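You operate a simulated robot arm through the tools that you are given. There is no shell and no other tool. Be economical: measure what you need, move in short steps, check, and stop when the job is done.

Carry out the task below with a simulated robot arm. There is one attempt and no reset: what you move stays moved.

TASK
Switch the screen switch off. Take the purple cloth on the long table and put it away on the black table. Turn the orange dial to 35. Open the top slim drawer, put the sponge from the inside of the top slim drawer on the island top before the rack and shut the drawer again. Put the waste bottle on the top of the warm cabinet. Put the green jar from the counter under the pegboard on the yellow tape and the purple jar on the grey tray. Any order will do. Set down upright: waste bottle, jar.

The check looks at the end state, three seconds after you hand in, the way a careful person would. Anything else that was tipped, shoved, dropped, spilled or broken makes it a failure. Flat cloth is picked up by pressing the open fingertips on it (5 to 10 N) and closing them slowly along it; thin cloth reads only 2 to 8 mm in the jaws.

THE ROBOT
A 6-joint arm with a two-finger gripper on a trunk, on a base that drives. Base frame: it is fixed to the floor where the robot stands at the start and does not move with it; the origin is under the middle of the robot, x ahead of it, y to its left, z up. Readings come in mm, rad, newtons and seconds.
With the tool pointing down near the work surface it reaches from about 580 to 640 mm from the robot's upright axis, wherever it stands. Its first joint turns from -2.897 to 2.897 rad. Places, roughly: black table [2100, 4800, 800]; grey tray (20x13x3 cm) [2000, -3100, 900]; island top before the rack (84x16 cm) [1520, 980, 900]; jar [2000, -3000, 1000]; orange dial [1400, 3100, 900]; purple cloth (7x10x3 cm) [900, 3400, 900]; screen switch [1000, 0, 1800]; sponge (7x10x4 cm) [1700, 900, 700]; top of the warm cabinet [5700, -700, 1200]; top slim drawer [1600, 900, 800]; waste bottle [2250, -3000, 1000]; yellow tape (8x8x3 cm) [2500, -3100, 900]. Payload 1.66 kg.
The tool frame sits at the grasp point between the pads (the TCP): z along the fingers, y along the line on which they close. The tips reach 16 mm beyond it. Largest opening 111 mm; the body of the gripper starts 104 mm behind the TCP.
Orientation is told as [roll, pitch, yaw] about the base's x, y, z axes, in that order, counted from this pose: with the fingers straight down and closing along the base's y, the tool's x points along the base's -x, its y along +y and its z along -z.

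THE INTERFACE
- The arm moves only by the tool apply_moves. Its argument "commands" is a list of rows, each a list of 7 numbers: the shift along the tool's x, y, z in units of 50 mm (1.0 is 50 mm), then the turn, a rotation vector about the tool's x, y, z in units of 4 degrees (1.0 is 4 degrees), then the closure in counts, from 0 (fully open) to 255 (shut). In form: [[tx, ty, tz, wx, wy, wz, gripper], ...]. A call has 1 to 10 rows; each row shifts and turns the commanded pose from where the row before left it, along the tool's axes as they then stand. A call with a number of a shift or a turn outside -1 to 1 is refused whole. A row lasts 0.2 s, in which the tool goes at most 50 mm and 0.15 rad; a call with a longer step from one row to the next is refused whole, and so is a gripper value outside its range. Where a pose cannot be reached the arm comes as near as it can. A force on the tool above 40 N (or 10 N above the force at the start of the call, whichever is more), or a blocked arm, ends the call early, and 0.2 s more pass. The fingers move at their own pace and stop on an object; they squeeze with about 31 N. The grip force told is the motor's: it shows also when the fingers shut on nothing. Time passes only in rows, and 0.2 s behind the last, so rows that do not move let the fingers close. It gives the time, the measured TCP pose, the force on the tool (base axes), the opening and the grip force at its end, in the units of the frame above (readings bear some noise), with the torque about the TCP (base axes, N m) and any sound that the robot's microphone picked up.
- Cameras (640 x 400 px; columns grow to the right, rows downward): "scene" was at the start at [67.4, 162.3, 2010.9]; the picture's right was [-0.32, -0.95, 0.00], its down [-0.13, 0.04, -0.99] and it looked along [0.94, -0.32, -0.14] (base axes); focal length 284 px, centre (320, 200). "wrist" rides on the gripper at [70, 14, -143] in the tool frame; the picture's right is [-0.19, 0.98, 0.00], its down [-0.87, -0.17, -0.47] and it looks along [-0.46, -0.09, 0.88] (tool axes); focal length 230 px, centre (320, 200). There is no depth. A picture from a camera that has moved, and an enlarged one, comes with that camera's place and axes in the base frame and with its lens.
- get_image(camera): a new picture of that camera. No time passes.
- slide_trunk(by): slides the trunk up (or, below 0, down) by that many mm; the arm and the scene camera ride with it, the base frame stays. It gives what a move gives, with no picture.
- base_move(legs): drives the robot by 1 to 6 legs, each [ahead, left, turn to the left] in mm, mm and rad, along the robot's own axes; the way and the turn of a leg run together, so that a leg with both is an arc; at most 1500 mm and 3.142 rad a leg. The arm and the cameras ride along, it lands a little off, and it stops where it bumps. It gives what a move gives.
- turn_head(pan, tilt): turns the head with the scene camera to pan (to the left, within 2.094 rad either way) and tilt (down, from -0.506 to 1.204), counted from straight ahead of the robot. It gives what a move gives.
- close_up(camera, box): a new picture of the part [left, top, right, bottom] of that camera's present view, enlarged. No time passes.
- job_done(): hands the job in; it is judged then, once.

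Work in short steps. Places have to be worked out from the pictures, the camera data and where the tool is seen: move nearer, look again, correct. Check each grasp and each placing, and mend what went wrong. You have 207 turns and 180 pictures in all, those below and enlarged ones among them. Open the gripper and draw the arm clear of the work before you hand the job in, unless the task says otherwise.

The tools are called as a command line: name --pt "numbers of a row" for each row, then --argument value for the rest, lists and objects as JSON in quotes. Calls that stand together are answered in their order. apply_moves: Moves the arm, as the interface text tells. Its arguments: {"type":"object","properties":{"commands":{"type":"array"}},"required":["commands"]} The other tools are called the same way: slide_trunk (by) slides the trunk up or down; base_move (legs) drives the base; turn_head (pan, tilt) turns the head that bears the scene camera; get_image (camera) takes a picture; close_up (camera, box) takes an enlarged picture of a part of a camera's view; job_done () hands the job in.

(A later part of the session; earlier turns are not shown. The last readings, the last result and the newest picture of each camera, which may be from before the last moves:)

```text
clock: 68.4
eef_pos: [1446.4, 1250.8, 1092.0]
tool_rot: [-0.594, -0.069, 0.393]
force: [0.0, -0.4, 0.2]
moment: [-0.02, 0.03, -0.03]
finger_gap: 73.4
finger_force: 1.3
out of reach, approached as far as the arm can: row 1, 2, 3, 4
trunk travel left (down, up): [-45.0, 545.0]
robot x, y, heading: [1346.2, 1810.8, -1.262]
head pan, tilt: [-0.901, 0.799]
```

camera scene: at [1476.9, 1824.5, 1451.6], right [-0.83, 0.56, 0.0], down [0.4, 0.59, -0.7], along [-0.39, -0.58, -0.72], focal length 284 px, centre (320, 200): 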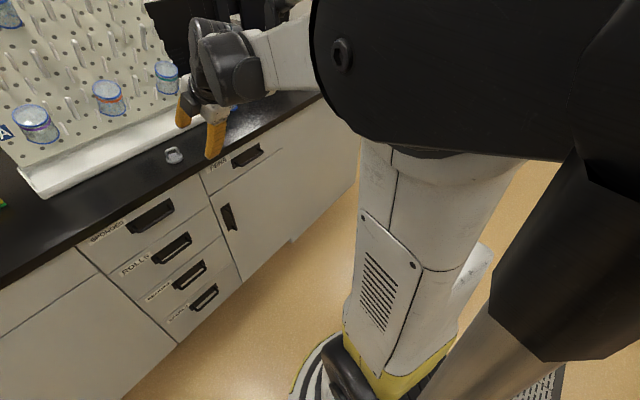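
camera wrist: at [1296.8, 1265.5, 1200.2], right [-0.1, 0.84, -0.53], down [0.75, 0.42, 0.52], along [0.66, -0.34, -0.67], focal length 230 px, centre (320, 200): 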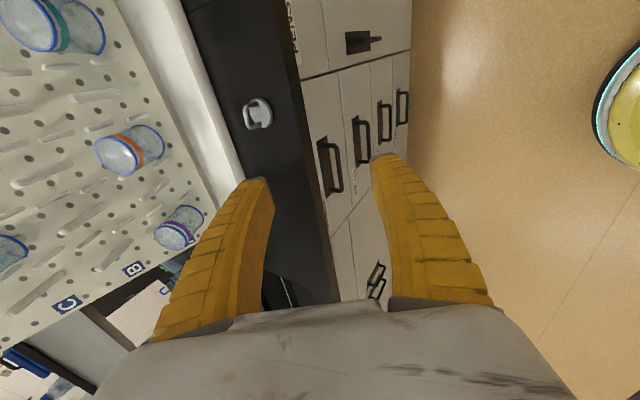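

apply_moves --pt "0 -0.56 -0.83 0 0 0 90" --pt "0 -0.56 -0.83 0 0 0 90" --pt "0 -0.56 -0.83 0 0 0 90" --pt "0 -0.56 -0.83 0 0 0 90" --pt "-0.8 0 0 0 0 0 90" --pt "-0.8 0 0 0 0 0 90"

```text
clock: 69.8
eef_pos: [1452.5, 1271.6, 1297.8]
tool_rot: [-0.596, -0.074, 0.395]
force: [1.1, -0.3, -0.4]
moment: [-0.03, 0.05, -0.03]
finger_gap: 73.4
finger_force: 1.2
out of reach, approached as far as the arm can: row 1, 2, 3, 5, 6
trunk travel left (down, up): [-45.0, 545.0]
robot x, y, heading: [1350.2, 1809.7, -1.263]
head pan, tilt: [-0.901, 0.799]
```

Leftward motion is blocked at this roll even higher up, so a wrist joint is at its limit. I turn the tool half a turn the other way.

apply_moves --pt "0 0 0 0 0 1 90" --pt "0 0 0 0 0 1 90" --pt "0 0 0 0 0 1 90" --pt "0 0 0 0 0 1 90" --pt "0 0 0 0 0 1 90" --pt "0 0 0 0 0 1 90" --pt "0 0 0 0 0 1 90" --pt "0 0 0 0 0 1 90" --pt "0 0 0 0 0 1 90" --pt "0 0 0 0 0 1 90"

apply_moves --pt "0 0 0 0 0 1 90" --pt "0 0 0 0 0 1 90" --pt "0 0 0 0 0 1 90" --pt "0 0 0 0 0 1 90" --pt "0 0 0 0 0 1 90" --pt "0 0 0 0 0 1 90" --pt "0 0 0 0 0 1 90" --pt "0 0 0 0 0 1 90" --pt "0 0 0 0 0 1 90" --pt "0 0 0 0 0 1 90"

apply_moves --pt "0 0 0 0 0 1 90" --pt "0 0 0 0 0 1 90" --pt "0 0 0 0 0 1 90" --pt "0 0 0 0 0 1 90" --pt "0 0 0 0 0 1 90" --pt "0 0 0 0 0 1 90" --pt "0 0 0 0 0 1 90" --pt "0 0 0 0 0 1 90" --pt "0 0 0 0 0 1 90" --pt "0 0 0 0 0 1 90"

apply_moves --pt "0 0 0 0 0 1 90" --pt "0 0 0 0 0 1 90" --pt "0 0 0 0 0 1 90" --pt "0 0 0 0 0 1 90" --pt "0 0 0 0 0 1 90" --pt "0 0 0 0 0 1 90" --pt "0 0 0 0 0 1 90" --pt "0 0 0 0 0 1 90" --pt "0 0 0 0 0 1 90" --pt "0 0 0 0 0 1 90"

apply_moves --pt "0 0 0 0 0 1 90" --pt "0 0 0 0 0 1 90" --pt "0 0 0 0 0 1 90" --pt "0 0 0 0 0 1 90" --pt "0 0 0 0 0 1 90"

```text
clock: 72.0
eef_pos: [1417.4, 1269.6, 1296.5]
tool_rot: [-0.438, -0.402, -0.245]
force: [0.2, 0.3, 0.3]
moment: [-0.01, -0.01, 0.0]
finger_gap: 73.5
finger_force: 1.6
out of reach, approached as far as the arm can: row 1, 2, 3
trunk travel left (down, up): [-45.0, 545.0]
robot x, y, heading: [1344.6, 1810.6, -1.263]
head pan, tilt: [-0.901, 0.799]
```

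```text
clock: 74.2
eef_pos: [1417.5, 1270.2, 1297.5]
tool_rot: [-0.055, -0.583, -1.016]
force: [-0.2, 0.6, 0.2]
moment: [0.03, 0.0, 0.0]
finger_gap: 73.3
finger_force: 1.3
trunk travel left (down, up): [-45.0, 545.0]
robot x, y, heading: [1347.0, 1809.4, -1.265]
head pan, tilt: [-0.901, 0.799]
```

```text
clock: 76.4
eef_pos: [1343.4, 1277.1, 1296.1]
tool_rot: [0.36, -0.475, -1.808]
force: [0.5, 0.2, 0.4]
moment: [0.06, 0.02, -0.02]
finger_gap: 73.3
finger_force: 1.4
out of reach, approached as far as the arm can: row 7, 8, 9, 10
trunk travel left (down, up): [-45.0, 545.0]
robot x, y, heading: [1347.1, 1813.8, -1.264]
head pan, tilt: [-0.901, 0.799]
```

```text
clock: 78.6
eef_pos: [1105.3, 1434.0, 1296.8]
tool_rot: [0.572, -0.161, -2.464]
force: [-0.3, 0.0, 0.0]
moment: [-0.01, -0.05, -0.01]
finger_gap: 73.5
finger_force: 1.2
out of reach, approached as far as the arm can: row 1, 2, 3, 4, 5, 6, 7, 8, 9, 10
trunk travel left (down, up): [-45.0, 545.0]
robot x, y, heading: [1347.7, 1815.6, -1.269]
head pan, tilt: [-0.901, 0.799]
```

```text
clock: 79.8
eef_pos: [1042.7, 1580.5, 1297.0]
tool_rot: [0.586, 0.031, -2.758]
force: [-0.5, 0.2, 0.2]
moment: [0.02, 0.0, 0.03]
finger_gap: 73.3
finger_force: 0.7
out of reach, approached as far as the arm can: row 1, 2, 3, 4, 5
trunk travel left (down, up): [-45.0, 545.0]
robot x, y, heading: [1348.0, 1813.3, -1.267]
head pan, tilt: [-0.901, 0.799]
```

The other way is limited too; the first roll works if the handle lies about 13° to the right of the tool's line. I turn the tool back and will shift the base left instead.

apply_moves --pt "0 0 0 0 0 -1 90" --pt "0 0 0 0 0 -1 90" --pt "0 0 0 0 0 -1 90" --pt "0 0 0 0 0 -1 90" --pt "0 0 0 0 0 -1 90" --pt "0 0 0 0 0 -1 90" --pt "0 0 0 0 0 -1 90" --pt "0 0 0 0 0 -1 90" --pt "0 0 0 0 0 -1 90" --pt "0 0 0 0 0 -1 90"

apply_moves --pt "0 0 0 0 0 -1 90" --pt "0 0 0 0 0 -1 90" --pt "0 0 0 0 0 -1 90" --pt "0 0 0 0 0 -1 90" --pt "0 0 0 0 0 -1 90" --pt "0 0 0 0 0 -1 90" --pt "0 0 0 0 0 -1 90" --pt "0 0 0 0 0 -1 90" --pt "0 0 0 0 0 -1 90" --pt "0 0 0 0 0 -1 90"

```text
clock: 82.0
eef_pos: [1042.7, 1581.3, 1296.3]
tool_rot: [0.488, -0.327, -2.163]
force: [0.1, 0.5, 0.4]
moment: [0.02, 0.01, 0.03]
finger_gap: 73.6
finger_force: 1.2
trunk travel left (down, up): [-45.0, 545.0]
robot x, y, heading: [1345.4, 1815.4, -1.266]
head pan, tilt: [-0.901, 0.799]
```

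```text
clock: 84.2
eef_pos: [1043.2, 1580.4, 1295.8]
tool_rot: [0.159, -0.564, -1.43]
force: [0.1, -0.1, 0.1]
moment: [-0.03, -0.01, -0.01]
finger_gap: 73.4
finger_force: 0.8
trunk travel left (down, up): [-45.0, 545.0]
robot x, y, heading: [1349.9, 1810.7, -1.266]
head pan, tilt: [-0.901, 0.799]
```

apply_moves --pt "0 0 0 0 0 -1 90" --pt "0 0 0 0 0 -1 90" --pt "0 0 0 0 0 -1 90" --pt "0 0 0 0 0 -1 90" --pt "0 0 0 0 0 -1 90" --pt "0 0 0 0 0 -1 90" --pt "0 0 0 0 0 -1 90" --pt "0 0 0 0 0 -1 90" --pt "0 0 0 0 0 -1 90" --pt "0 0 0 0 0 -1 90"

apply_moves --pt "0 0 0 0 0 -1 90" --pt "0 0 0 0 0 -1 90" --pt "0 0 0 0 0 -1 90" --pt "0 0 0 0 0 -1 90" --pt "0 0 0 0 0 -1 90" --pt "0 0 0 0 0 -1 90" --pt "0 0 0 0 0 -1 90" --pt "0 0 0 0 0 -1 90" --pt "0 0 0 0 0 -1 90" --pt "0 0 0 0 0 -1 90"

apply_moves --pt "0 0 0 0 0 -1 90" --pt "0 0 0 0 0 -1 90" --pt "0 0 0 0 0 -1 90" --pt "0 0 0 0 0 -1 90"

```text
clock: 86.4
eef_pos: [1042.4, 1581.3, 1296.4]
tool_rot: [-0.281, -0.516, -0.61]
force: [-0.5, -0.5, -0.3]
moment: [0.02, 0.01, 0.02]
finger_gap: 73.4
finger_force: 0.7
trunk travel left (down, up): [-45.0, 545.0]
robot x, y, heading: [1345.5, 1811.7, -1.264]
head pan, tilt: [-0.901, 0.799]
```

```text
clock: 88.6
eef_pos: [1043.6, 1580.4, 1296.3]
tool_rot: [-0.538, -0.225, 0.078]
force: [0.2, -0.4, 0.7]
moment: [0.0, 0.03, 0.01]
finger_gap: 73.3
finger_force: 1.2
trunk travel left (down, up): [-45.0, 545.0]
robot x, y, heading: [1347.4, 1809.9, -1.268]
head pan, tilt: [-0.901, 0.799]
```

```text
clock: 89.6
eef_pos: [1043.1, 1579.8, 1297.2]
tool_rot: [-0.576, -0.077, 0.315]
force: [-0.9, 0.0, 0.7]
moment: [0.02, 0.01, -0.01]
finger_gap: 73.4
finger_force: 0.7
trunk travel left (down, up): [-45.0, 545.0]
robot x, y, heading: [1345.1, 1815.3, -1.266]
head pan, tilt: [-0.901, 0.799]
```

apply_moves --pt "-0.46 -0.69 0.45 0 0 0 90" --pt "-0.46 -0.69 0.45 0 0 0 90" --pt "-0.46 -0.69 0.45 0 0 0 90" --pt "-0.46 -0.69 0.45 0 0 0 90" --pt "-0.46 -0.69 0.45 0 0 0 90" --pt "-0.46 -0.69 0.45 0 0 0 90" --pt "-0.46 -0.69 0.45 0 0 0 90" --pt "-0.46 -0.69 0.45 0 0 0 90" --pt "-0.46 -0.69 0.45 0 0 0 90" --pt "-0.46 -0.69 0.45 0 0 0 90"

```text
clock: 91.8
eef_pos: [1388.3, 1257.4, 1311.9]
tool_rot: [-0.576, -0.079, 0.314]
force: [0.0, 0.3, 0.2]
moment: [0.0, 0.0, -0.05]
finger_gap: 73.4
finger_force: 1.2
trunk travel left (down, up): [-45.0, 545.0]
robot x, y, heading: [1344.4, 1810.5, -1.265]
head pan, tilt: [-0.901, 0.799]
```

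Arm is in place. I shift the base left 135 and ahead 100, then lower the arm short of the counter edge.

base_move --legs '[[100, 135, 0.005]]'

apply_moves --pt "0 0.5 0.77 0 0 0 90" --pt "0 0.5 0.77 0 0 0 90" --pt "0 0.5 0.77 0 0 0 90" --pt "0 0.5 0.77 0 0 0 90" --pt "0 0.5 0.77 0 0 0 90" --pt "0 0.5 0.77 0 0 0 90" --pt "0 0.5 0.77 0 0 0 90" --pt "0 0.5 0.77 0 0 0 90"

get_image --camera "wrist"

```text
clock: 93.2
eef_pos: [1545.8, 1204.8, 1311.5]
tool_rot: [-0.576, -0.079, 0.321]
force: [0.1, 0.2, -0.8]
moment: [0.01, 0.02, 0.0]
finger_gap: 73.3
finger_force: 1.5
trunk travel left (down, up): [-45.0, 545.0]
robot x, y, heading: [1502.5, 1757.8, -1.257]
head pan, tilt: [-0.901, 0.799]
```

```text
clock: 95.0
eef_pos: [1572.3, 1213.9, 945.6]
tool_rot: [-0.579, -0.083, 0.324]
force: [0.8, -0.6, 0.2]
moment: [-0.07, 0.01, 0.02]
finger_gap: 73.4
finger_force: 1.2
trunk travel left (down, up): [-45.0, 545.0]
robot x, y, heading: [1502.2, 1756.4, -1.258]
head pan, tilt: [-0.901, 0.799]
```

```text
145 pictures are left
camera wrist: at [1469.4, 1273.2, 1053.0], right [-0.04, 0.85, -0.52], down [0.74, 0.37, 0.56], along [0.67, -0.36, -0.65], focal length 230 px, centre (320, 200)
```

wrist: 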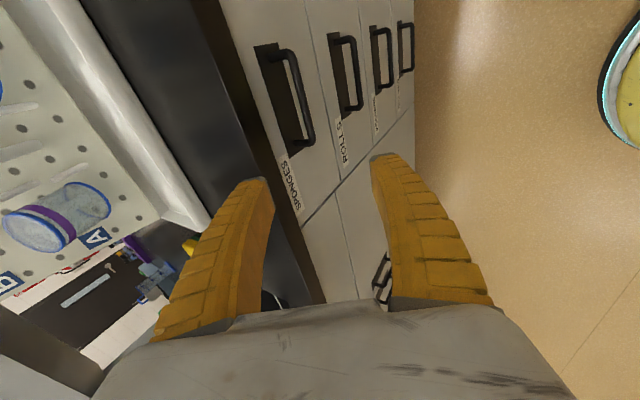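

The arm follows now, and the bar reads [1572, 1097, 800] again. I narrow the fingers, line up and come in along the tool axis, stopping 40 mm short to check.

apply_moves --pt "0.5 -0.15 0 0 0 0 180" --pt "0.48 -0.15 0 0 0 0 180" --pt "0 0 0.5 0 0 0 180" --pt "0 0 0.5 0 0 0 180" --pt "0 0 0.5 0 0 0 180" --pt "0 0 0.5 0 0 0 180" --pt "0 0 0.5 0 0 0 180" --pt "0 0 0.3 0 0 0 180"

get_image --camera "wrist"

turn_head --pan -0.3 --tilt 0.8

get_image --camera "scene"

```text
clock: 96.8
eef_pos: [1564.6, 1116.7, 835.2]
tool_rot: [-0.575, -0.079, 0.321]
force: [-0.4, 0.0, -0.3]
moment: [0.02, 0.01, -0.01]
finger_gap: 34.9
finger_force: 1.6
trunk travel left (down, up): [-45.0, 545.0]
robot x, y, heading: [1500.1, 1758.0, -1.262]
head pan, tilt: [-0.901, 0.799]
```

```text
144 pictures are left
camera wrist: at [1462.1, 1176.3, 942.6], right [-0.04, 0.85, -0.52], down [0.75, 0.37, 0.55], along [0.67, -0.36, -0.65], focal length 230 px, centre (320, 200)
```

wrist: 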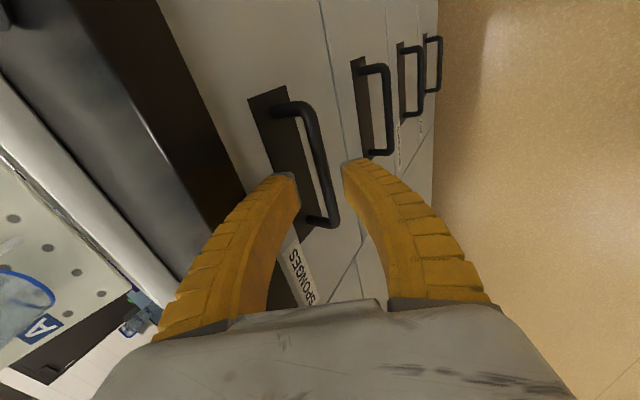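

```text
clock: 97.8
eef_pos: [1564.7, 1117.4, 835.2]
tool_rot: [-0.575, -0.08, 0.321]
force: [0.4, 0.1, 0.3]
moment: [-0.03, -0.02, -0.02]
finger_gap: 35.1
finger_force: 2.0
trunk travel left (down, up): [-45.0, 545.0]
robot x, y, heading: [1504.4, 1759.1, -1.258]
head pan, tilt: [-0.3, 0.799]
```

```text
143 pictures are left
camera scene: at [1678.2, 1758.0, 1451.6], right [-1.0, -0.01, 0.0], down [-0.01, 0.72, -0.7], along [0.01, -0.7, -0.72], focal length 284 px, centre (320, 200)
```

scene: 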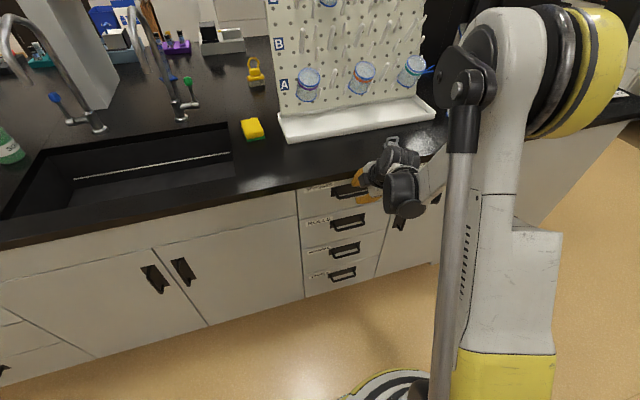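

The bar runs squarely between the fingertips. I go in the last 42 mm and close.

apply_moves --pt "0 0 0.3 0 0 0 180" --pt "0 0 0.3 0 0 0 180" --pt "0 0 0.24 0 0 0 180" --pt "0 0 0 0 0 0 255" --pt "0 0 0 0 0 0 255" --pt "0 0 0 0 0 0 255"

get_image --camera "wrist"

```text
clock: 98.6
eef_pos: [1570.5, 1098.9, 799.5]
tool_rot: [-0.576, -0.085, 0.323]
force: [-0.8, 5.7, -9.4]
moment: [-0.18, 0.13, 0.21]
finger_gap: 8.2
finger_force: 30.4
trunk travel left (down, up): [-45.0, 545.0]
robot x, y, heading: [1502.3, 1757.3, -1.257]
head pan, tilt: [-0.3, 0.799]
stopped in row 4: the force on the tool passed its limit at 46 N (the readings are from after the stop); the commanded pose is now the measured one
```

```text
142 pictures are left
camera wrist: at [1467.7, 1157.7, 907.3], right [-0.04, 0.85, -0.52], down [0.74, 0.37, 0.56], along [0.67, -0.36, -0.65], focal length 230 px, centre (320, 200)
```

wrist: 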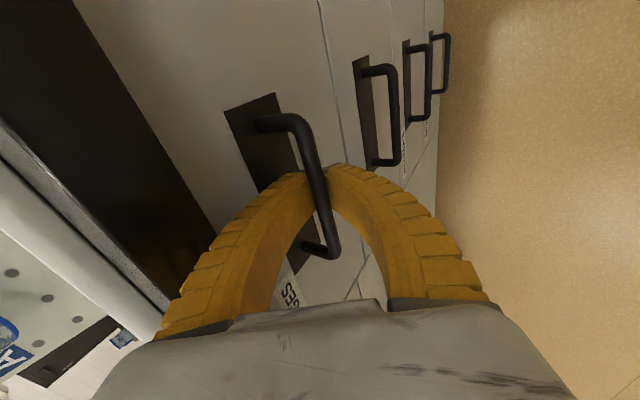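

The bar is held (8 mm in the jaws). I pull the drawer by driving straight back, first 150 mm.

base_move --legs '[[-150, 0, 0]]'

get_image --camera "scene"

```text
clock: 100.0
eef_pos: [1524.8, 1240.7, 801.5]
tool_rot: [-0.578, -0.083, 0.323]
force: [-9.1, -2.8, -12.9]
moment: [-0.1, 0.3, 0.29]
finger_gap: 6.4
finger_force: 34.7
trunk travel left (down, up): [-45.0, 545.0]
robot x, y, heading: [1458.1, 1903.9, -1.257]
head pan, tilt: [-0.3, 0.799]
```

```text
141 pictures are left
camera scene: at [1630.8, 1900.4, 1451.7], right [-1.0, -0.02, 0.0], down [-0.01, 0.72, -0.7], along [0.01, -0.7, -0.72], focal length 284 px, centre (320, 200)
```

scene: 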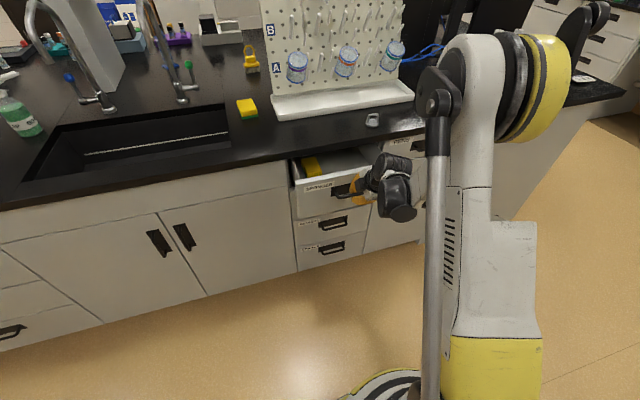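

The drawer slides out and a yellow sponge shows inside. I pull another 120 mm.

base_move --legs '[[-120, 0, 0]]'

get_image --camera "scene"

```text
clock: 101.3
eef_pos: [1487.5, 1353.9, 800.7]
tool_rot: [-0.577, -0.084, 0.322]
force: [-0.5, 1.1, -15.3]
moment: [-0.08, 0.24, 0.35]
finger_gap: 6.2
finger_force: 34.0
trunk travel left (down, up): [-45.0, 545.0]
robot x, y, heading: [1422.4, 2013.9, -1.255]
head pan, tilt: [-0.3, 0.799]
```

```text
140 pictures are left
camera scene: at [1594.6, 2013.3, 1451.6], right [-1.0, -0.02, 0.0], down [-0.01, 0.72, -0.7], along [0.01, -0.7, -0.72], focal length 284 px, centre (320, 200)
```

scene: 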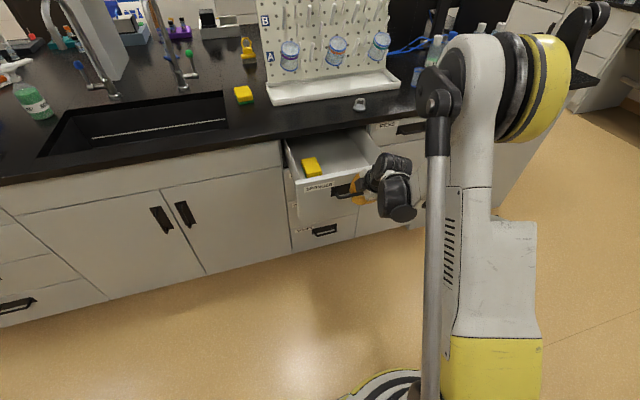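

base_move --legs '[[-70, 0, 0]]'

get_image --camera "scene"

```text
clock: 102.3
eef_pos: [1465.9, 1421.1, 800.9]
tool_rot: [-0.578, -0.084, 0.324]
force: [1.3, 2.0, -17.2]
moment: [-0.09, 0.28, 0.29]
finger_gap: 5.9
finger_force: 34.2
trunk travel left (down, up): [-45.0, 545.0]
robot x, y, heading: [1396.3, 2078.9, -1.251]
head pan, tilt: [-0.3, 0.799]
```

```text
139 pictures are left
camera scene: at [1573.2, 2079.6, 1451.5], right [-1.0, -0.02, 0.0], down [-0.01, 0.72, -0.7], along [0.01, -0.7, -0.72], focal length 284 px, centre (320, 200)
```

scene: 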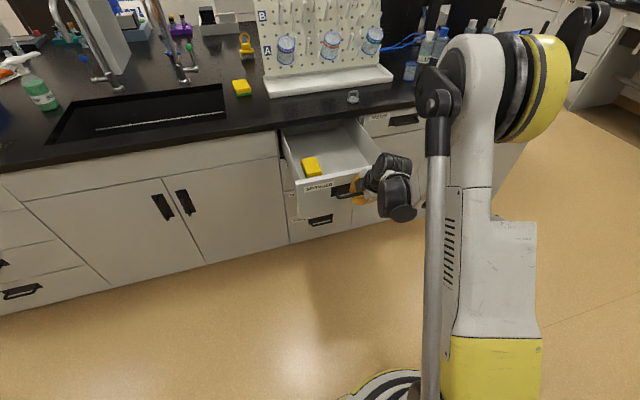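

The drawer is open about 340 mm with the sponge well clear of the counter. I let go of the bar and back out along the tool axis.

apply_moves --pt "0 0 0 0 0 0 170" --pt "0 0 0 0 0 0 170" --pt "0 0 -0.4 0 0 0 170" --pt "0 0 -0.6 0 0 0 170" --pt "0 0 -0.8 0 0 0 170" --pt "0 0 -0.8 0 0 0 170" --pt "0 0 -0.8 0 0 0 170" --pt "0 0 -0.8 0 0 0 100" --pt "0 0 -0.8 0 0 0 50"

get_image --camera "wrist"

close_up --camera "scene" --box '[240, 70, 400, 170]'

```text
clock: 104.3
eef_pos: [1406.9, 1544.7, 1010.0]
tool_rot: [-0.575, -0.084, 0.325]
force: [-0.6, -0.2, -0.6]
moment: [-0.02, 0.03, 0.0]
finger_gap: 90.1
finger_force: 0.5
trunk travel left (down, up): [-45.0, 545.0]
robot x, y, heading: [1397.5, 2081.5, -1.261]
head pan, tilt: [-0.3, 0.799]
```

```text
138 pictures are left
camera wrist: at [1304.3, 1603.5, 1117.4], right [-0.04, 0.85, -0.52], down [0.74, 0.37, 0.56], along [0.67, -0.36, -0.65], focal length 230 px, centre (320, 200)
```

wrist: 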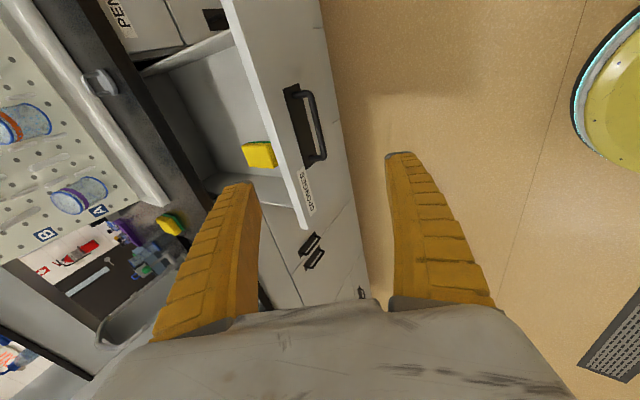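

```text
4.00 times, centred on (320, 120) of scene
camera zoom: at [1572.9, 2081.3, 1451.6], right [-1.0, -0.02, 0.0], down [-0.01, 0.72, -0.7], along [0.01, -0.7, -0.72], focal length 1137 px, centre (320, 520)
```

zoom: 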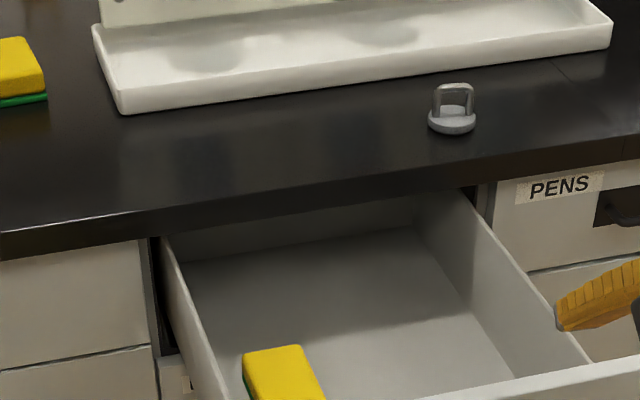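

The sponge's top is at about [1616, 1216, 744]. I turn the tool back to straight down in the normal yaw at this safe height.

apply_moves --pt "0 0 -0.5 0 0 1 50" --pt "0 0 -0.5 0 0 1 50" --pt "0 0 -0.5 0 0 1 50" --pt "0 0 0 0 0 1 50" --pt "0 0 0 0 0 1 50" --pt "0 0 0 0 0 1 50" --pt "0 0 0 0 0 1 50" --pt "0 0 0 0 0 1 50" --pt "0 0 0 0 0 1 50" --pt "0 0 0 0 0 1 50"

apply_moves --pt "0 0 0 0 0 1 50" --pt "0 0 0 0 0 1 50" --pt "0 0 0 0 0 1 50" --pt "0 0 0 0 0 1 50" --pt "0 0 0 0 0 1 50" --pt "0 0 0 0 0 1 50" --pt "0 0 0 0 0 1 50" --pt "0 0 0 0 0 1 50" --pt "0 0 0 0 0 1 50" --pt "0 0 0 0 0 1 50"

apply_moves --pt "0 0 0 0 0 1 0" --pt "0 0 0 0 0 1 0" --pt "0 0 0 0 1 0 0" --pt "0 0 0 0 1 0 0" --pt "0 0 0 0 1 0 0" --pt "0 0 0 0 1 0 0" --pt "0 0 0 0 1 0 0" --pt "0 0 0 0 1 0 0" --pt "0 0 0 0 1 0 0" --pt "0 0 0 0 1 0 0"

```text
clock: 106.5
eef_pos: [1388.5, 1580.8, 1072.4]
tool_rot: [-0.409, -0.427, -0.311]
force: [-0.8, -0.5, 0.6]
moment: [-0.02, 0.0, 0.0]
finger_gap: 90.4
finger_force: 0.2
trunk travel left (down, up): [-45.0, 545.0]
robot x, y, heading: [1397.8, 2082.7, -1.256]
head pan, tilt: [-0.3, 0.799]
```

```text
clock: 108.7
eef_pos: [1388.8, 1583.3, 1071.3]
tool_rot: [-0.013, -0.582, -1.096]
force: [0.7, 0.3, 0.4]
moment: [0.01, 0.03, -0.01]
finger_gap: 90.2
finger_force: 0.4
trunk travel left (down, up): [-45.0, 545.0]
robot x, y, heading: [1397.8, 2081.5, -1.255]
head pan, tilt: [-0.3, 0.799]
```

```text
clock: 110.9
eef_pos: [1356.3, 1588.2, 1071.7]
tool_rot: [0.241, -0.147, -1.217]
force: [-0.1, -0.6, -0.2]
moment: [-0.02, -0.03, 0.01]
finger_gap: 110.9
finger_force: 0.1
out of reach, approached as far as the arm can: row 5, 6, 7, 8, 10
trunk travel left (down, up): [-45.0, 545.0]
robot x, y, heading: [1397.4, 2081.4, -1.251]
head pan, tilt: [-0.3, 0.799]
```

The tool is too near the trunk to be vertical; I move it ahead and left while levelling it.

apply_moves --pt "-0.8 0.3 0 0 0 0 0" --pt "-0.8 0.4 0 0 0 0 0" --pt "-0.8 0.4 0 0 0 0 0" --pt "0 0.4 0 1 0.7 0 0" --pt "0 0.4 0 1 0.7 0 0" --pt "0 0.4 0 1 0.7 0 0" --pt "0 0 0 0.45 0 0 0"

```text
clock: 112.5
eef_pos: [1500.4, 1520.6, 1118.5]
tool_rot: [0.261, -0.104, -1.209]
force: [0.3, 0.2, 0.2]
moment: [-0.01, 0.0, 0.02]
finger_gap: 111.0
finger_force: 0.1
out of reach, approached as far as the arm can: row 4, 5, 6
trunk travel left (down, up): [-45.0, 545.0]
robot x, y, heading: [1395.7, 2084.0, -1.254]
head pan, tilt: [-0.3, 0.799]
```

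apply_moves --pt "-0.5 0.5 0 0 0 0 0" --pt "-0.5 0.5 0 0 0 0 0" --pt "0 0 0 0.8 0 0 0" --pt "0 0 0 0.8 0 0 0" --pt "0 0 0 0.8 0 0 0" --pt "0 0 0 0.8 0 0 0"

get_image --camera "scene"

```text
clock: 113.9
eef_pos: [1562.9, 1491.7, 1134.2]
tool_rot: [0.266, -0.103, -1.207]
force: [0.3, -0.3, -0.1]
moment: [0.05, -0.04, 0.0]
finger_gap: 110.9
finger_force: 0.1
out of reach, approached as far as the arm can: row 3, 4, 5, 6
trunk travel left (down, up): [-45.0, 545.0]
robot x, y, heading: [1396.5, 2082.5, -1.256]
head pan, tilt: [-0.3, 0.799]
```

```text
136 pictures are left
camera scene: at [1572.8, 2081.0, 1451.6], right [-1.0, -0.02, 0.0], down [-0.01, 0.72, -0.7], along [0.01, -0.7, -0.72], focal length 284 px, centre (320, 200)
```

scene: 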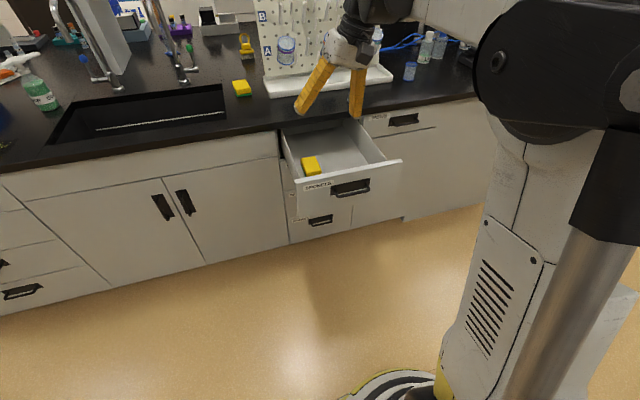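

The wrist is at a limit when the tool is straight ahead; the start pose had it about 24° to the right. I swing the tool to the right and level it there.

apply_moves --pt "0.25 -0.85 0 0 0 0 0" --pt "0.25 -0.85 0 0 0 0 0" --pt "0.25 -0.85 0 0 0 0 0" --pt "0.25 -0.85 0 0 0 0 0" --pt "0.25 -0.85 0 0 0 0 0" --pt "0 0 0 1 0.5 0 0" --pt "0 0 0 1 0.5 0 0" --pt "0 0 0 1 0.5 0 0" --pt "0 0 0 0.8 0 0 0"

```text
clock: 115.9
eef_pos: [1353.0, 1470.6, 1071.7]
tool_rot: [0.251, -0.129, -1.214]
force: [0.3, 0.5, 0.2]
moment: [0.0, 0.0, -0.02]
finger_gap: 111.1
finger_force: 0.2
out of reach, approached as far as the arm can: row 6, 7, 8
trunk travel left (down, up): [-45.0, 545.0]
robot x, y, heading: [1394.0, 2079.8, -1.257]
head pan, tilt: [-0.3, 0.799]
```

apply_moves --pt "0 0 -0.5 0 0 -1 0" --pt "0 0 -0.5 0 0 -1 0" --pt "0 0 -0.5 0 0 -1 0" --pt "0 0 -0.5 0 0 -1 0" --pt "0 0 0 0 0 -1 0" --pt "0 0 0 0 0 -1 0" --pt "0 0 0 0 0 -1 0" --pt "0 0 0 0 0 -1 0"

apply_moves --pt "0 0 0 1 0 0 0" --pt "0 0 0 1 0 0 0" --pt "0 0 0 1 0 0 0"

apply_moves --pt "0 0 0 0 1 0 0" --pt "0 0 0 0 1 0 0" --pt "0 0 0 0 1 0 0"

turn_head --pan -0.9 --tilt 0.6

get_image --camera "scene"

```text
clock: 117.7
eef_pos: [1329.8, 1471.3, 1169.5]
tool_rot: [0.145, -0.247, -0.654]
force: [-0.8, -0.1, 0.6]
moment: [0.0, -0.03, 0.01]
finger_gap: 111.0
finger_force: 0.0
trunk travel left (down, up): [-45.0, 545.0]
robot x, y, heading: [1396.6, 2077.3, -1.254]
head pan, tilt: [-0.3, 0.799]
```

```text
clock: 118.5
eef_pos: [1322.4, 1475.2, 1169.6]
tool_rot: [-0.037, -0.317, -0.652]
force: [0.1, 0.4, -0.5]
moment: [0.04, -0.02, 0.0]
finger_gap: 110.7
finger_force: 0.0
out of reach, approached as far as the arm can: row 1, 3
trunk travel left (down, up): [-45.0, 545.0]
robot x, y, heading: [1400.3, 2078.0, -1.255]
head pan, tilt: [-0.3, 0.799]
```

```text
clock: 119.3
eef_pos: [1322.5, 1475.6, 1169.1]
tool_rot: [-0.037, -0.318, -0.652]
force: [0.1, -0.7, 0.1]
moment: [-0.02, 0.0, 0.0]
finger_gap: 111.0
finger_force: 0.0
out of reach, approached as far as the arm can: row 1, 2, 3
trunk travel left (down, up): [-45.0, 545.0]
robot x, y, heading: [1395.3, 2084.0, -1.255]
head pan, tilt: [-0.3, 0.799]
```

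```text
clock: 120.3
eef_pos: [1322.5, 1476.2, 1168.7]
tool_rot: [-0.038, -0.318, -0.652]
force: [-0.9, 1.0, -0.9]
moment: [0.0, -0.01, -0.01]
finger_gap: 110.6
finger_force: 0.0
trunk travel left (down, up): [-45.0, 545.0]
robot x, y, heading: [1396.7, 2084.8, -1.253]
head pan, tilt: [-0.901, 0.6]
```

```text
135 pictures are left
camera scene: at [1522.9, 2087.9, 1468.5], right [-0.83, 0.55, 0.0], down [0.31, 0.47, -0.82], along [-0.46, -0.69, -0.57], focal length 284 px, centre (320, 200)
```

scene: 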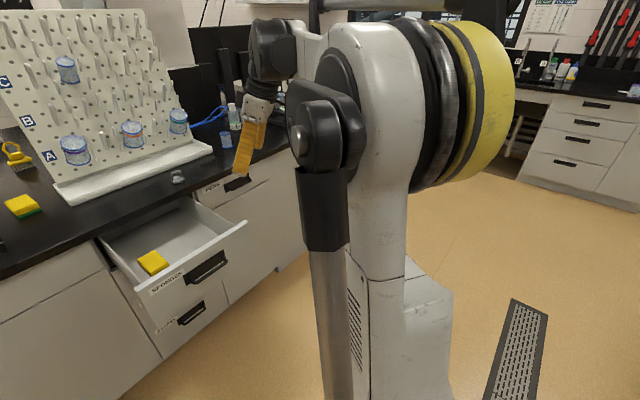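

The tool can't reach vertical in this arm posture. I raise it to the height relative to the trunk that it had at the start and level it there.

apply_moves --pt "0 0 -0.9 0 0 0 0" --pt "0 0 -0.9 0 0 0 0" --pt "0 0 -0.9 0 0 0 0" --pt "0 0 -0.9 0 0 0 0" --pt "0 0 -0.9 0 0 0 0" --pt "0 0 0 0 1 0 0" --pt "0 0 0 0 1 0 0" --pt "0 0 0 0 1 0 0" --pt "0 0 0 0 1 0 0"

apply_moves --pt "0 0 -0.5 0 0 1 0" --pt "0 0 0 0 0 1 0" --pt "0 0 0 0 0 1 0" --pt "0 0 0 0 0 1 0" --pt "0 0 0 0 0 1 0" --pt "0 0 0 0 0 1 0" --pt "0 0 0 0 0 1 0" --pt "0 0 0 0 0 1 0"

```text
clock: 122.3
eef_pos: [1266.7, 1525.3, 1383.8]
tool_rot: [-0.023, -0.298, -0.653]
force: [-0.3, 0.2, 0.3]
moment: [0.0, 0.02, 0.03]
finger_gap: 111.0
finger_force: 0.0
out of reach, approached as far as the arm can: row 6, 7, 8, 9
trunk travel left (down, up): [-45.0, 545.0]
robot x, y, heading: [1397.1, 2081.2, -1.26]
head pan, tilt: [-0.901, 0.6]
```

```text
clock: 124.1
eef_pos: [1264.8, 1536.1, 1397.8]
tool_rot: [0.141, -0.264, -1.236]
force: [-0.6, -0.8, -0.4]
moment: [0.0, 0.0, 0.0]
finger_gap: 110.9
finger_force: 0.1
out of reach, approached as far as the arm can: row 1
trunk travel left (down, up): [-45.0, 545.0]
robot x, y, heading: [1399.0, 2081.3, -1.253]
head pan, tilt: [-0.901, 0.6]
```

turn_head --pan -0.9 --tilt 0.1

get_image --camera "scene"

```text
clock: 125.0
eef_pos: [1265.7, 1535.7, 1398.2]
tool_rot: [0.141, -0.263, -1.233]
force: [0.2, 1.2, 0.2]
moment: [0.0, 0.01, -0.04]
finger_gap: 110.9
finger_force: 0.1
trunk travel left (down, up): [-45.0, 545.0]
robot x, y, heading: [1400.2, 2080.5, -1.251]
head pan, tilt: [-0.901, 0.099]
```

```text
134 pictures are left
camera scene: at [1520.8, 2084.9, 1514.6], right [-0.83, 0.55, 0.0], down [0.06, 0.08, -0.99], along [-0.55, -0.83, -0.1], focal length 284 px, centre (320, 200)
```

scene: 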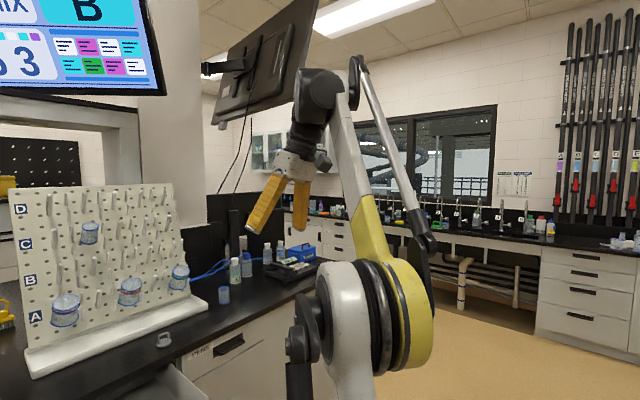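

The wrist seems wound into a flipped posture (forearm roll at its limit). I will unwind it by circling the tool: first bring it straight ahead, then lean left.

apply_moves --pt "-0.15 0.85 0 0 0 0 0" --pt "-0.15 0.85 0 0 0 0 0" --pt "-0.15 0.85 0 0 0 0 0" --pt "-0.15 0.85 0 0 0 0 0" --pt "-0.15 0.85 0 0 0 0 0" --pt "-0.15 0.85 0 0 0 0 0" --pt "-0.15 0.5 0 0 0 0 0"

apply_moves --pt "0 0 0 -1 0 0 0" --pt "0 0 0 -1 0 0 0" --pt "0 0 0 -1 0 0 0" --pt "0 0 0 -1 0 0 0" --pt "0 0 0 -1 0 0 0" --pt "0 0 0 -1 0 0 0" --pt "0 0 0 -1 0 0 0" --pt "0 0 0 -1 0 0 0" --pt "0 0 0 -1 0 0 0" --pt "0 0 0 -1 0 0 0"

```text
clock: 126.6
eef_pos: [1509.7, 1591.8, 1454.3]
tool_rot: [0.209, -0.288, -1.239]
force: [-0.3, 0.7, 0.1]
moment: [-0.05, 0.02, -0.03]
finger_gap: 110.8
finger_force: 0.0
out of reach, approached as far as the arm can: row 3, 4, 5, 6
trunk travel left (down, up): [-45.0, 545.0]
robot x, y, heading: [1397.0, 2081.2, -1.252]
head pan, tilt: [-0.901, 0.099]
```

```text
clock: 128.8
eef_pos: [1508.9, 1591.4, 1451.4]
tool_rot: [0.9, -0.285, -1.238]
force: [-0.5, -0.6, -0.3]
moment: [-0.01, -0.03, 0.02]
finger_gap: 110.9
finger_force: 0.0
trunk travel left (down, up): [-45.0, 545.0]
robot x, y, heading: [1399.9, 2079.9, -1.256]
head pan, tilt: [-0.901, 0.099]
```

Leaning left works freely. Now I swing the tool round to the front and slightly upward.

apply_moves --pt "0 0 0 -0.285 -0.95 0 0" --pt "0 0 0 -0.285 -0.95 0 0" --pt "0 0 0 -0.285 -0.95 0 0" --pt "0 0 0 -0.285 -0.95 0 0" --pt "0 0 0 -0.285 -0.95 0 0" --pt "0 0 0 -0.285 -0.95 0 0" --pt "0 0 0 -0.285 -0.95 0 0" --pt "0 0 0 -0.285 -0.95 0 0" --pt "0 0 0 -0.285 -0.95 0 0" --pt "0 0 0 -0.285 -0.95 0 0"

apply_moves --pt "0 0 0 -0.285 -0.95 0 0" --pt "0 0 0 -0.285 -0.95 0 0" --pt "0 0 0 -0.285 -0.95 0 0" --pt "0 0 0 -0.285 -0.95 0 0" --pt "0 0 0 -0.285 -0.95 0 0" --pt "0 0 0 -0.285 -0.95 0 0" --pt "0 0 0 -0.285 -0.95 0 0"

```text
clock: 131.0
eef_pos: [1509.7, 1592.4, 1451.6]
tool_rot: [1.389, -0.57, -1.901]
force: [0.4, -1.2, -0.5]
moment: [0.01, 0.01, 0.01]
finger_gap: 111.1
finger_force: 0.0
trunk travel left (down, up): [-45.0, 545.0]
robot x, y, heading: [1394.3, 2085.5, -1.256]
head pan, tilt: [-0.901, 0.099]
```

```text
clock: 132.6
eef_pos: [1509.9, 1592.6, 1450.9]
tool_rot: [1.829, -0.552, -2.452]
force: [-0.7, -0.1, -0.4]
moment: [-0.05, 0.01, -0.03]
finger_gap: 111.0
finger_force: 0.1
trunk travel left (down, up): [-45.0, 545.0]
robot x, y, heading: [1398.7, 2079.6, -1.257]
head pan, tilt: [-0.901, 0.099]
```

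apply_moves --pt "0 0 0 -0.285 -0.95 0 0" --pt "0 0 0 -0.285 -0.95 0 0" --pt "0 0 0 -0.285 -0.95 0 0" --pt "0 0 0 -0.285 -0.95 0 0" --pt "0 0 0 -0.285 -0.95 0 0" --pt "0 0 0 -0.285 -0.95 0 0" --pt "0 0 0 -0.285 -0.95 0 0" --pt "0 0 0 -0.285 -0.95 0 0"

get_image --camera "scene"

```text
clock: 134.4
eef_pos: [1509.9, 1591.8, 1451.7]
tool_rot: [2.218, -0.313, -2.977]
force: [-0.1, -0.7, -0.1]
moment: [0.0, -0.04, 0.02]
finger_gap: 111.1
finger_force: 0.0
trunk travel left (down, up): [-45.0, 545.0]
robot x, y, heading: [1396.5, 2083.5, -1.258]
head pan, tilt: [-0.901, 0.099]
```

```text
133 pictures are left
camera scene: at [1520.8, 2084.9, 1514.6], right [-0.83, 0.55, 0.0], down [0.05, 0.08, -1.0], along [-0.55, -0.83, -0.1], focal length 284 px, centre (320, 200)
```

scene: 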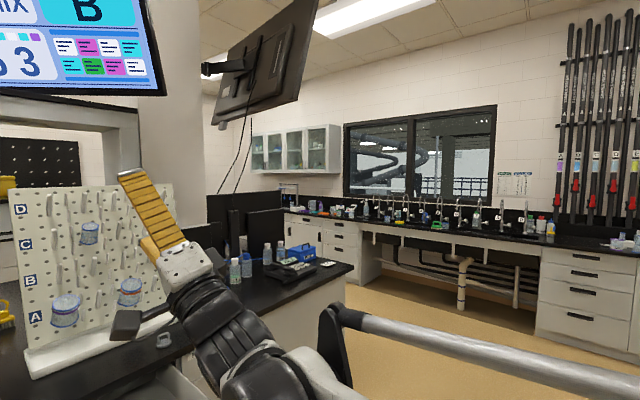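

The tool now points ahead and up, forearm roll unwound. I square it to the arm's plane and pitch it straight down.

apply_moves --pt "0 0 0 0.25 -0.61 -0.46 0" --pt "0 0 0 0.25 -0.61 -0.46 0" --pt "0 0 0 0.25 -0.61 -0.46 0" --pt "0 0 0 0.926 0.375 0 0" --pt "0 0 0 0.926 0.375 0 0" --pt "0 0 0 0.926 0.375 0 0" --pt "0 0 0 0.926 0.375 0 0" --pt "0 0 0 0.926 0.375 0 0" --pt "0 0 0 0.926 0.375 0 0" --pt "0 0 0 0.926 0.375 0 0"

apply_moves --pt "0 0 0 0.926 0.375 0 0" --pt "0 0 0 0.926 0.375 0 0" --pt "0 0 0 0.926 0.375 0 0" --pt "0 0 0 0.926 0.375 0 0" --pt "0 0 0 0.926 0.375 0 0" --pt "0 0 0 0.926 0.375 0 0" --pt "0 0 0 0.926 0.375 0 0" --pt "0 0 0 0.926 0.375 0 0" --pt "0 0 0 0.926 0.375 0 0" --pt "0 0 0 0.926 0.375 0 0"

apply_moves --pt "0 0 0 0.926 0.375 0 0" --pt "0 0 0 0.926 0.375 0 0" --pt "0 0 0 0.926 0.375 0 0" --pt "0 0 0 0.926 0.375 0 0" --pt "0 0 0 0.926 0.375 0 0" --pt "0 0 0 0.926 0.375 0 0" --pt "0 0 0 0.926 0.375 0 0" --pt "0 0 0 0.926 0.375 0 0" --pt "0 0 0 0.926 0.375 0 0" --pt "0 0 0 0.926 0.375 0 0"

```text
clock: 136.6
eef_pos: [1509.9, 1592.0, 1451.3]
tool_rot: [1.701, -0.383, -2.964]
force: [0.4, 1.4, 0.0]
moment: [0.01, -0.02, 0.01]
finger_gap: 110.8
finger_force: 0.1
trunk travel left (down, up): [-45.0, 545.0]
robot x, y, heading: [1397.3, 2079.7, -1.253]
head pan, tilt: [-0.901, 0.099]
```

```text
clock: 138.8
eef_pos: [1511.2, 1590.8, 1450.8]
tool_rot: [0.959, -0.319, -2.698]
force: [-1.2, -0.3, -0.8]
moment: [0.02, -0.02, -0.02]
finger_gap: 110.7
finger_force: 0.2
trunk travel left (down, up): [-45.0, 545.0]
robot x, y, heading: [1396.1, 2081.9, -1.254]
head pan, tilt: [-0.901, 0.099]
```

```text
clock: 141.0
eef_pos: [1510.4, 1591.0, 1452.4]
tool_rot: [0.277, -0.113, -2.544]
force: [-0.2, 0.5, 0.3]
moment: [-0.01, 0.04, -0.02]
finger_gap: 110.8
finger_force: 0.0
trunk travel left (down, up): [-45.0, 545.0]
robot x, y, heading: [1399.1, 2081.4, -1.257]
head pan, tilt: [-0.901, 0.099]
```

No limit met any more. I finish levelling and turn the yaw back.

apply_moves --pt "0 0 0 0.926 0.375 0 0" --pt "0 0 0 0.926 0.375 0 0" --pt "0 0 0 0.926 0.375 0 0" --pt "0 0 0 0.926 0.375 0 0" --pt "0 0 0 0.25 0.1 -1 0" --pt "0 0 0 0 0 -1 0" --pt "0 0 0 0 0 -1 0" --pt "0 0 0 0 0 -1 0" --pt "0 0 0 0 0 -1 0" --pt "0 0 0 0 0 -1 0"

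apply_moves --pt "0 0 0 0 0 -1 0" --pt "0 0 0 0 0 -1 0" --pt "0 0 0 0 0 -1 0" --pt "0 0 0 0 0 -1 0" --pt "0 0 0 0 0 -1 0" --pt "0 0 0 0 0 -1 0" --pt "0 0 0 0 0 -1 0" --pt "0 0 0 0 0 -1 0" --pt "0 0 0 0 0 -1 0" --pt "0 0 0 0 0 -1 0"

```text
clock: 143.2
eef_pos: [1505.9, 1600.2, 1429.9]
tool_rot: [0.049, -0.053, -2.112]
force: [0.5, -0.3, 0.3]
moment: [0.0, 0.02, 0.01]
finger_gap: 111.3
finger_force: 0.1
out of reach, approached as far as the arm can: row 2, 3, 4
trunk travel left (down, up): [-45.0, 545.0]
robot x, y, heading: [1396.3, 2081.4, -1.257]
head pan, tilt: [-0.901, 0.099]
```

```text
clock: 145.4
eef_pos: [1507.6, 1601.5, 1430.7]
tool_rot: [0.004, -0.074, -1.413]
force: [-0.7, 0.3, -0.1]
moment: [0.0, 0.03, 0.02]
finger_gap: 111.0
finger_force: 0.0
trunk travel left (down, up): [-45.0, 545.0]
robot x, y, heading: [1399.1, 2083.6, -1.261]
head pan, tilt: [-0.901, 0.099]
```

apply_moves --pt "-0.7 0 0 0 0 -1 0" --pt "-0.7 0 0 0 0.5 -1 0" --pt "-0.7 0 0 0 0.5 -0.2 0"

turn_head --pan -0.1 --tilt 0.9

get_image --camera "scene"

```text
clock: 146.2
eef_pos: [1522.5, 1538.8, 1375.7]
tool_rot: [-0.003, -0.001, -1.257]
force: [0.6, -1.1, -0.2]
moment: [0.12, 0.04, -0.02]
finger_gap: 111.0
finger_force: 0.0
out of reach, approached as far as the arm can: row 1, 2, 3
trunk travel left (down, up): [-45.0, 545.0]
robot x, y, heading: [1400.2, 2081.5, -1.253]
head pan, tilt: [-0.901, 0.099]
```

```text
clock: 147.3
eef_pos: [1521.0, 1540.4, 1375.4]
tool_rot: [-0.005, -0.003, -1.26]
force: [-0.6, -0.5, -0.2]
moment: [-0.01, -0.03, 0.0]
finger_gap: 110.5
finger_force: 0.0
trunk travel left (down, up): [-45.0, 545.0]
robot x, y, heading: [1397.1, 2081.3, -1.252]
head pan, tilt: [-0.099, 0.901]
```

```text
132 pictures are left
camera scene: at [1587.8, 2087.9, 1443.8], right [-0.98, -0.21, 0.0], down [-0.17, 0.77, -0.62], along [0.13, -0.61, -0.78], focal length 284 px, centre (320, 200)
```

scene: 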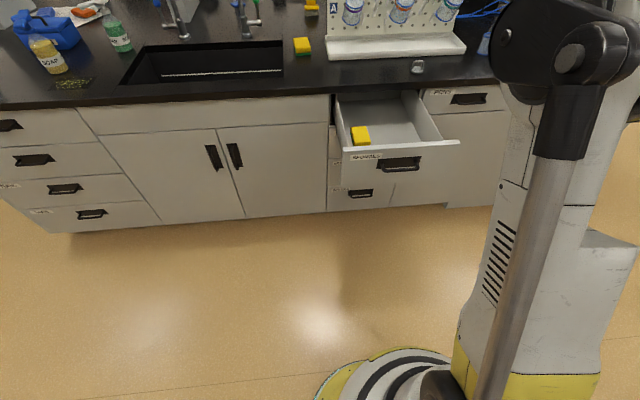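

The tool is straight down and free again. I lower it to z≈1010 and drive ahead 286 mm so that it comes over the sponge.

apply_moves --pt "0 0 0.9 0 0 0 0" --pt "0 0 0.9 0 0 0 0" --pt "-0.2 0 0.9 0 0 0 0" --pt "-0.2 0 0.9 0 0 0 0" --pt "-0.2 0 0.9 0 0 0 0" --pt "-0.2 0 0.9 0 0 0 0" --pt "0 0 0.9 0 0 0 0" --pt "0 0 0.9 0 0 0 0"

base_move --legs '[[286, -20, 0]]'

get_image --camera "wrist"

get_image --camera "scene"

```text
clock: 149.1
eef_pos: [1533.3, 1501.3, 1015.3]
tool_rot: [-0.007, -0.003, -1.258]
force: [-0.9, -0.6, -0.7]
moment: [-0.02, -0.02, -0.02]
finger_gap: 110.8
finger_force: 0.0
trunk travel left (down, up): [-45.0, 545.0]
robot x, y, heading: [1397.9, 2082.6, -1.259]
head pan, tilt: [-0.099, 0.901]
```

```text
clock: 151.1
eef_pos: [1600.8, 1225.5, 1014.6]
tool_rot: [-0.007, -0.002, -1.262]
force: [0.1, 0.4, 0.0]
moment: [0.02, -0.01, 0.01]
finger_gap: 110.8
finger_force: 0.0
trunk travel left (down, up): [-45.0, 545.0]
robot x, y, heading: [1466.2, 1805.8, -1.257]
head pan, tilt: [-0.099, 0.901]
```

```text
131 pictures are left
camera wrist: at [1593.7, 1296.2, 1158.6], right [0.99, 0.12, 0.0], down [0.11, -0.87, 0.47], along [0.05, -0.47, -0.88], focal length 230 px, centre (320, 200)
```

wrist: 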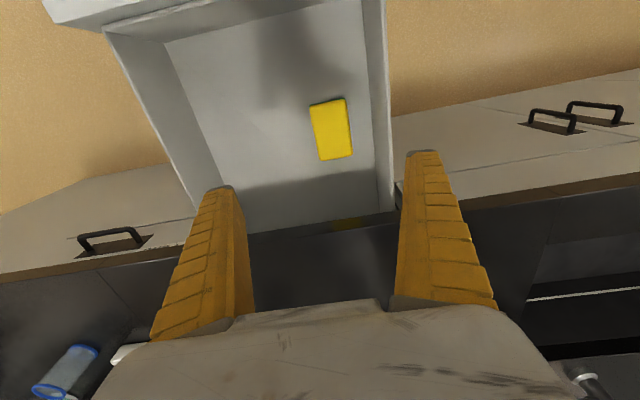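

```text
130 pictures are left
camera scene: at [1656.4, 1812.4, 1443.7], right [-0.98, -0.21, 0.0], down [-0.17, 0.77, -0.62], along [0.13, -0.61, -0.78], focal length 284 px, centre (320, 200)
```

scene: 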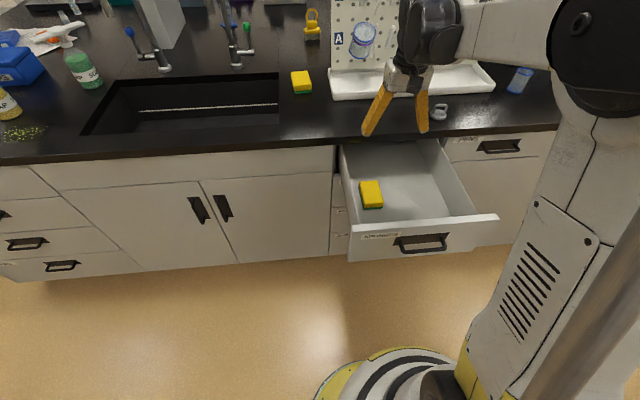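

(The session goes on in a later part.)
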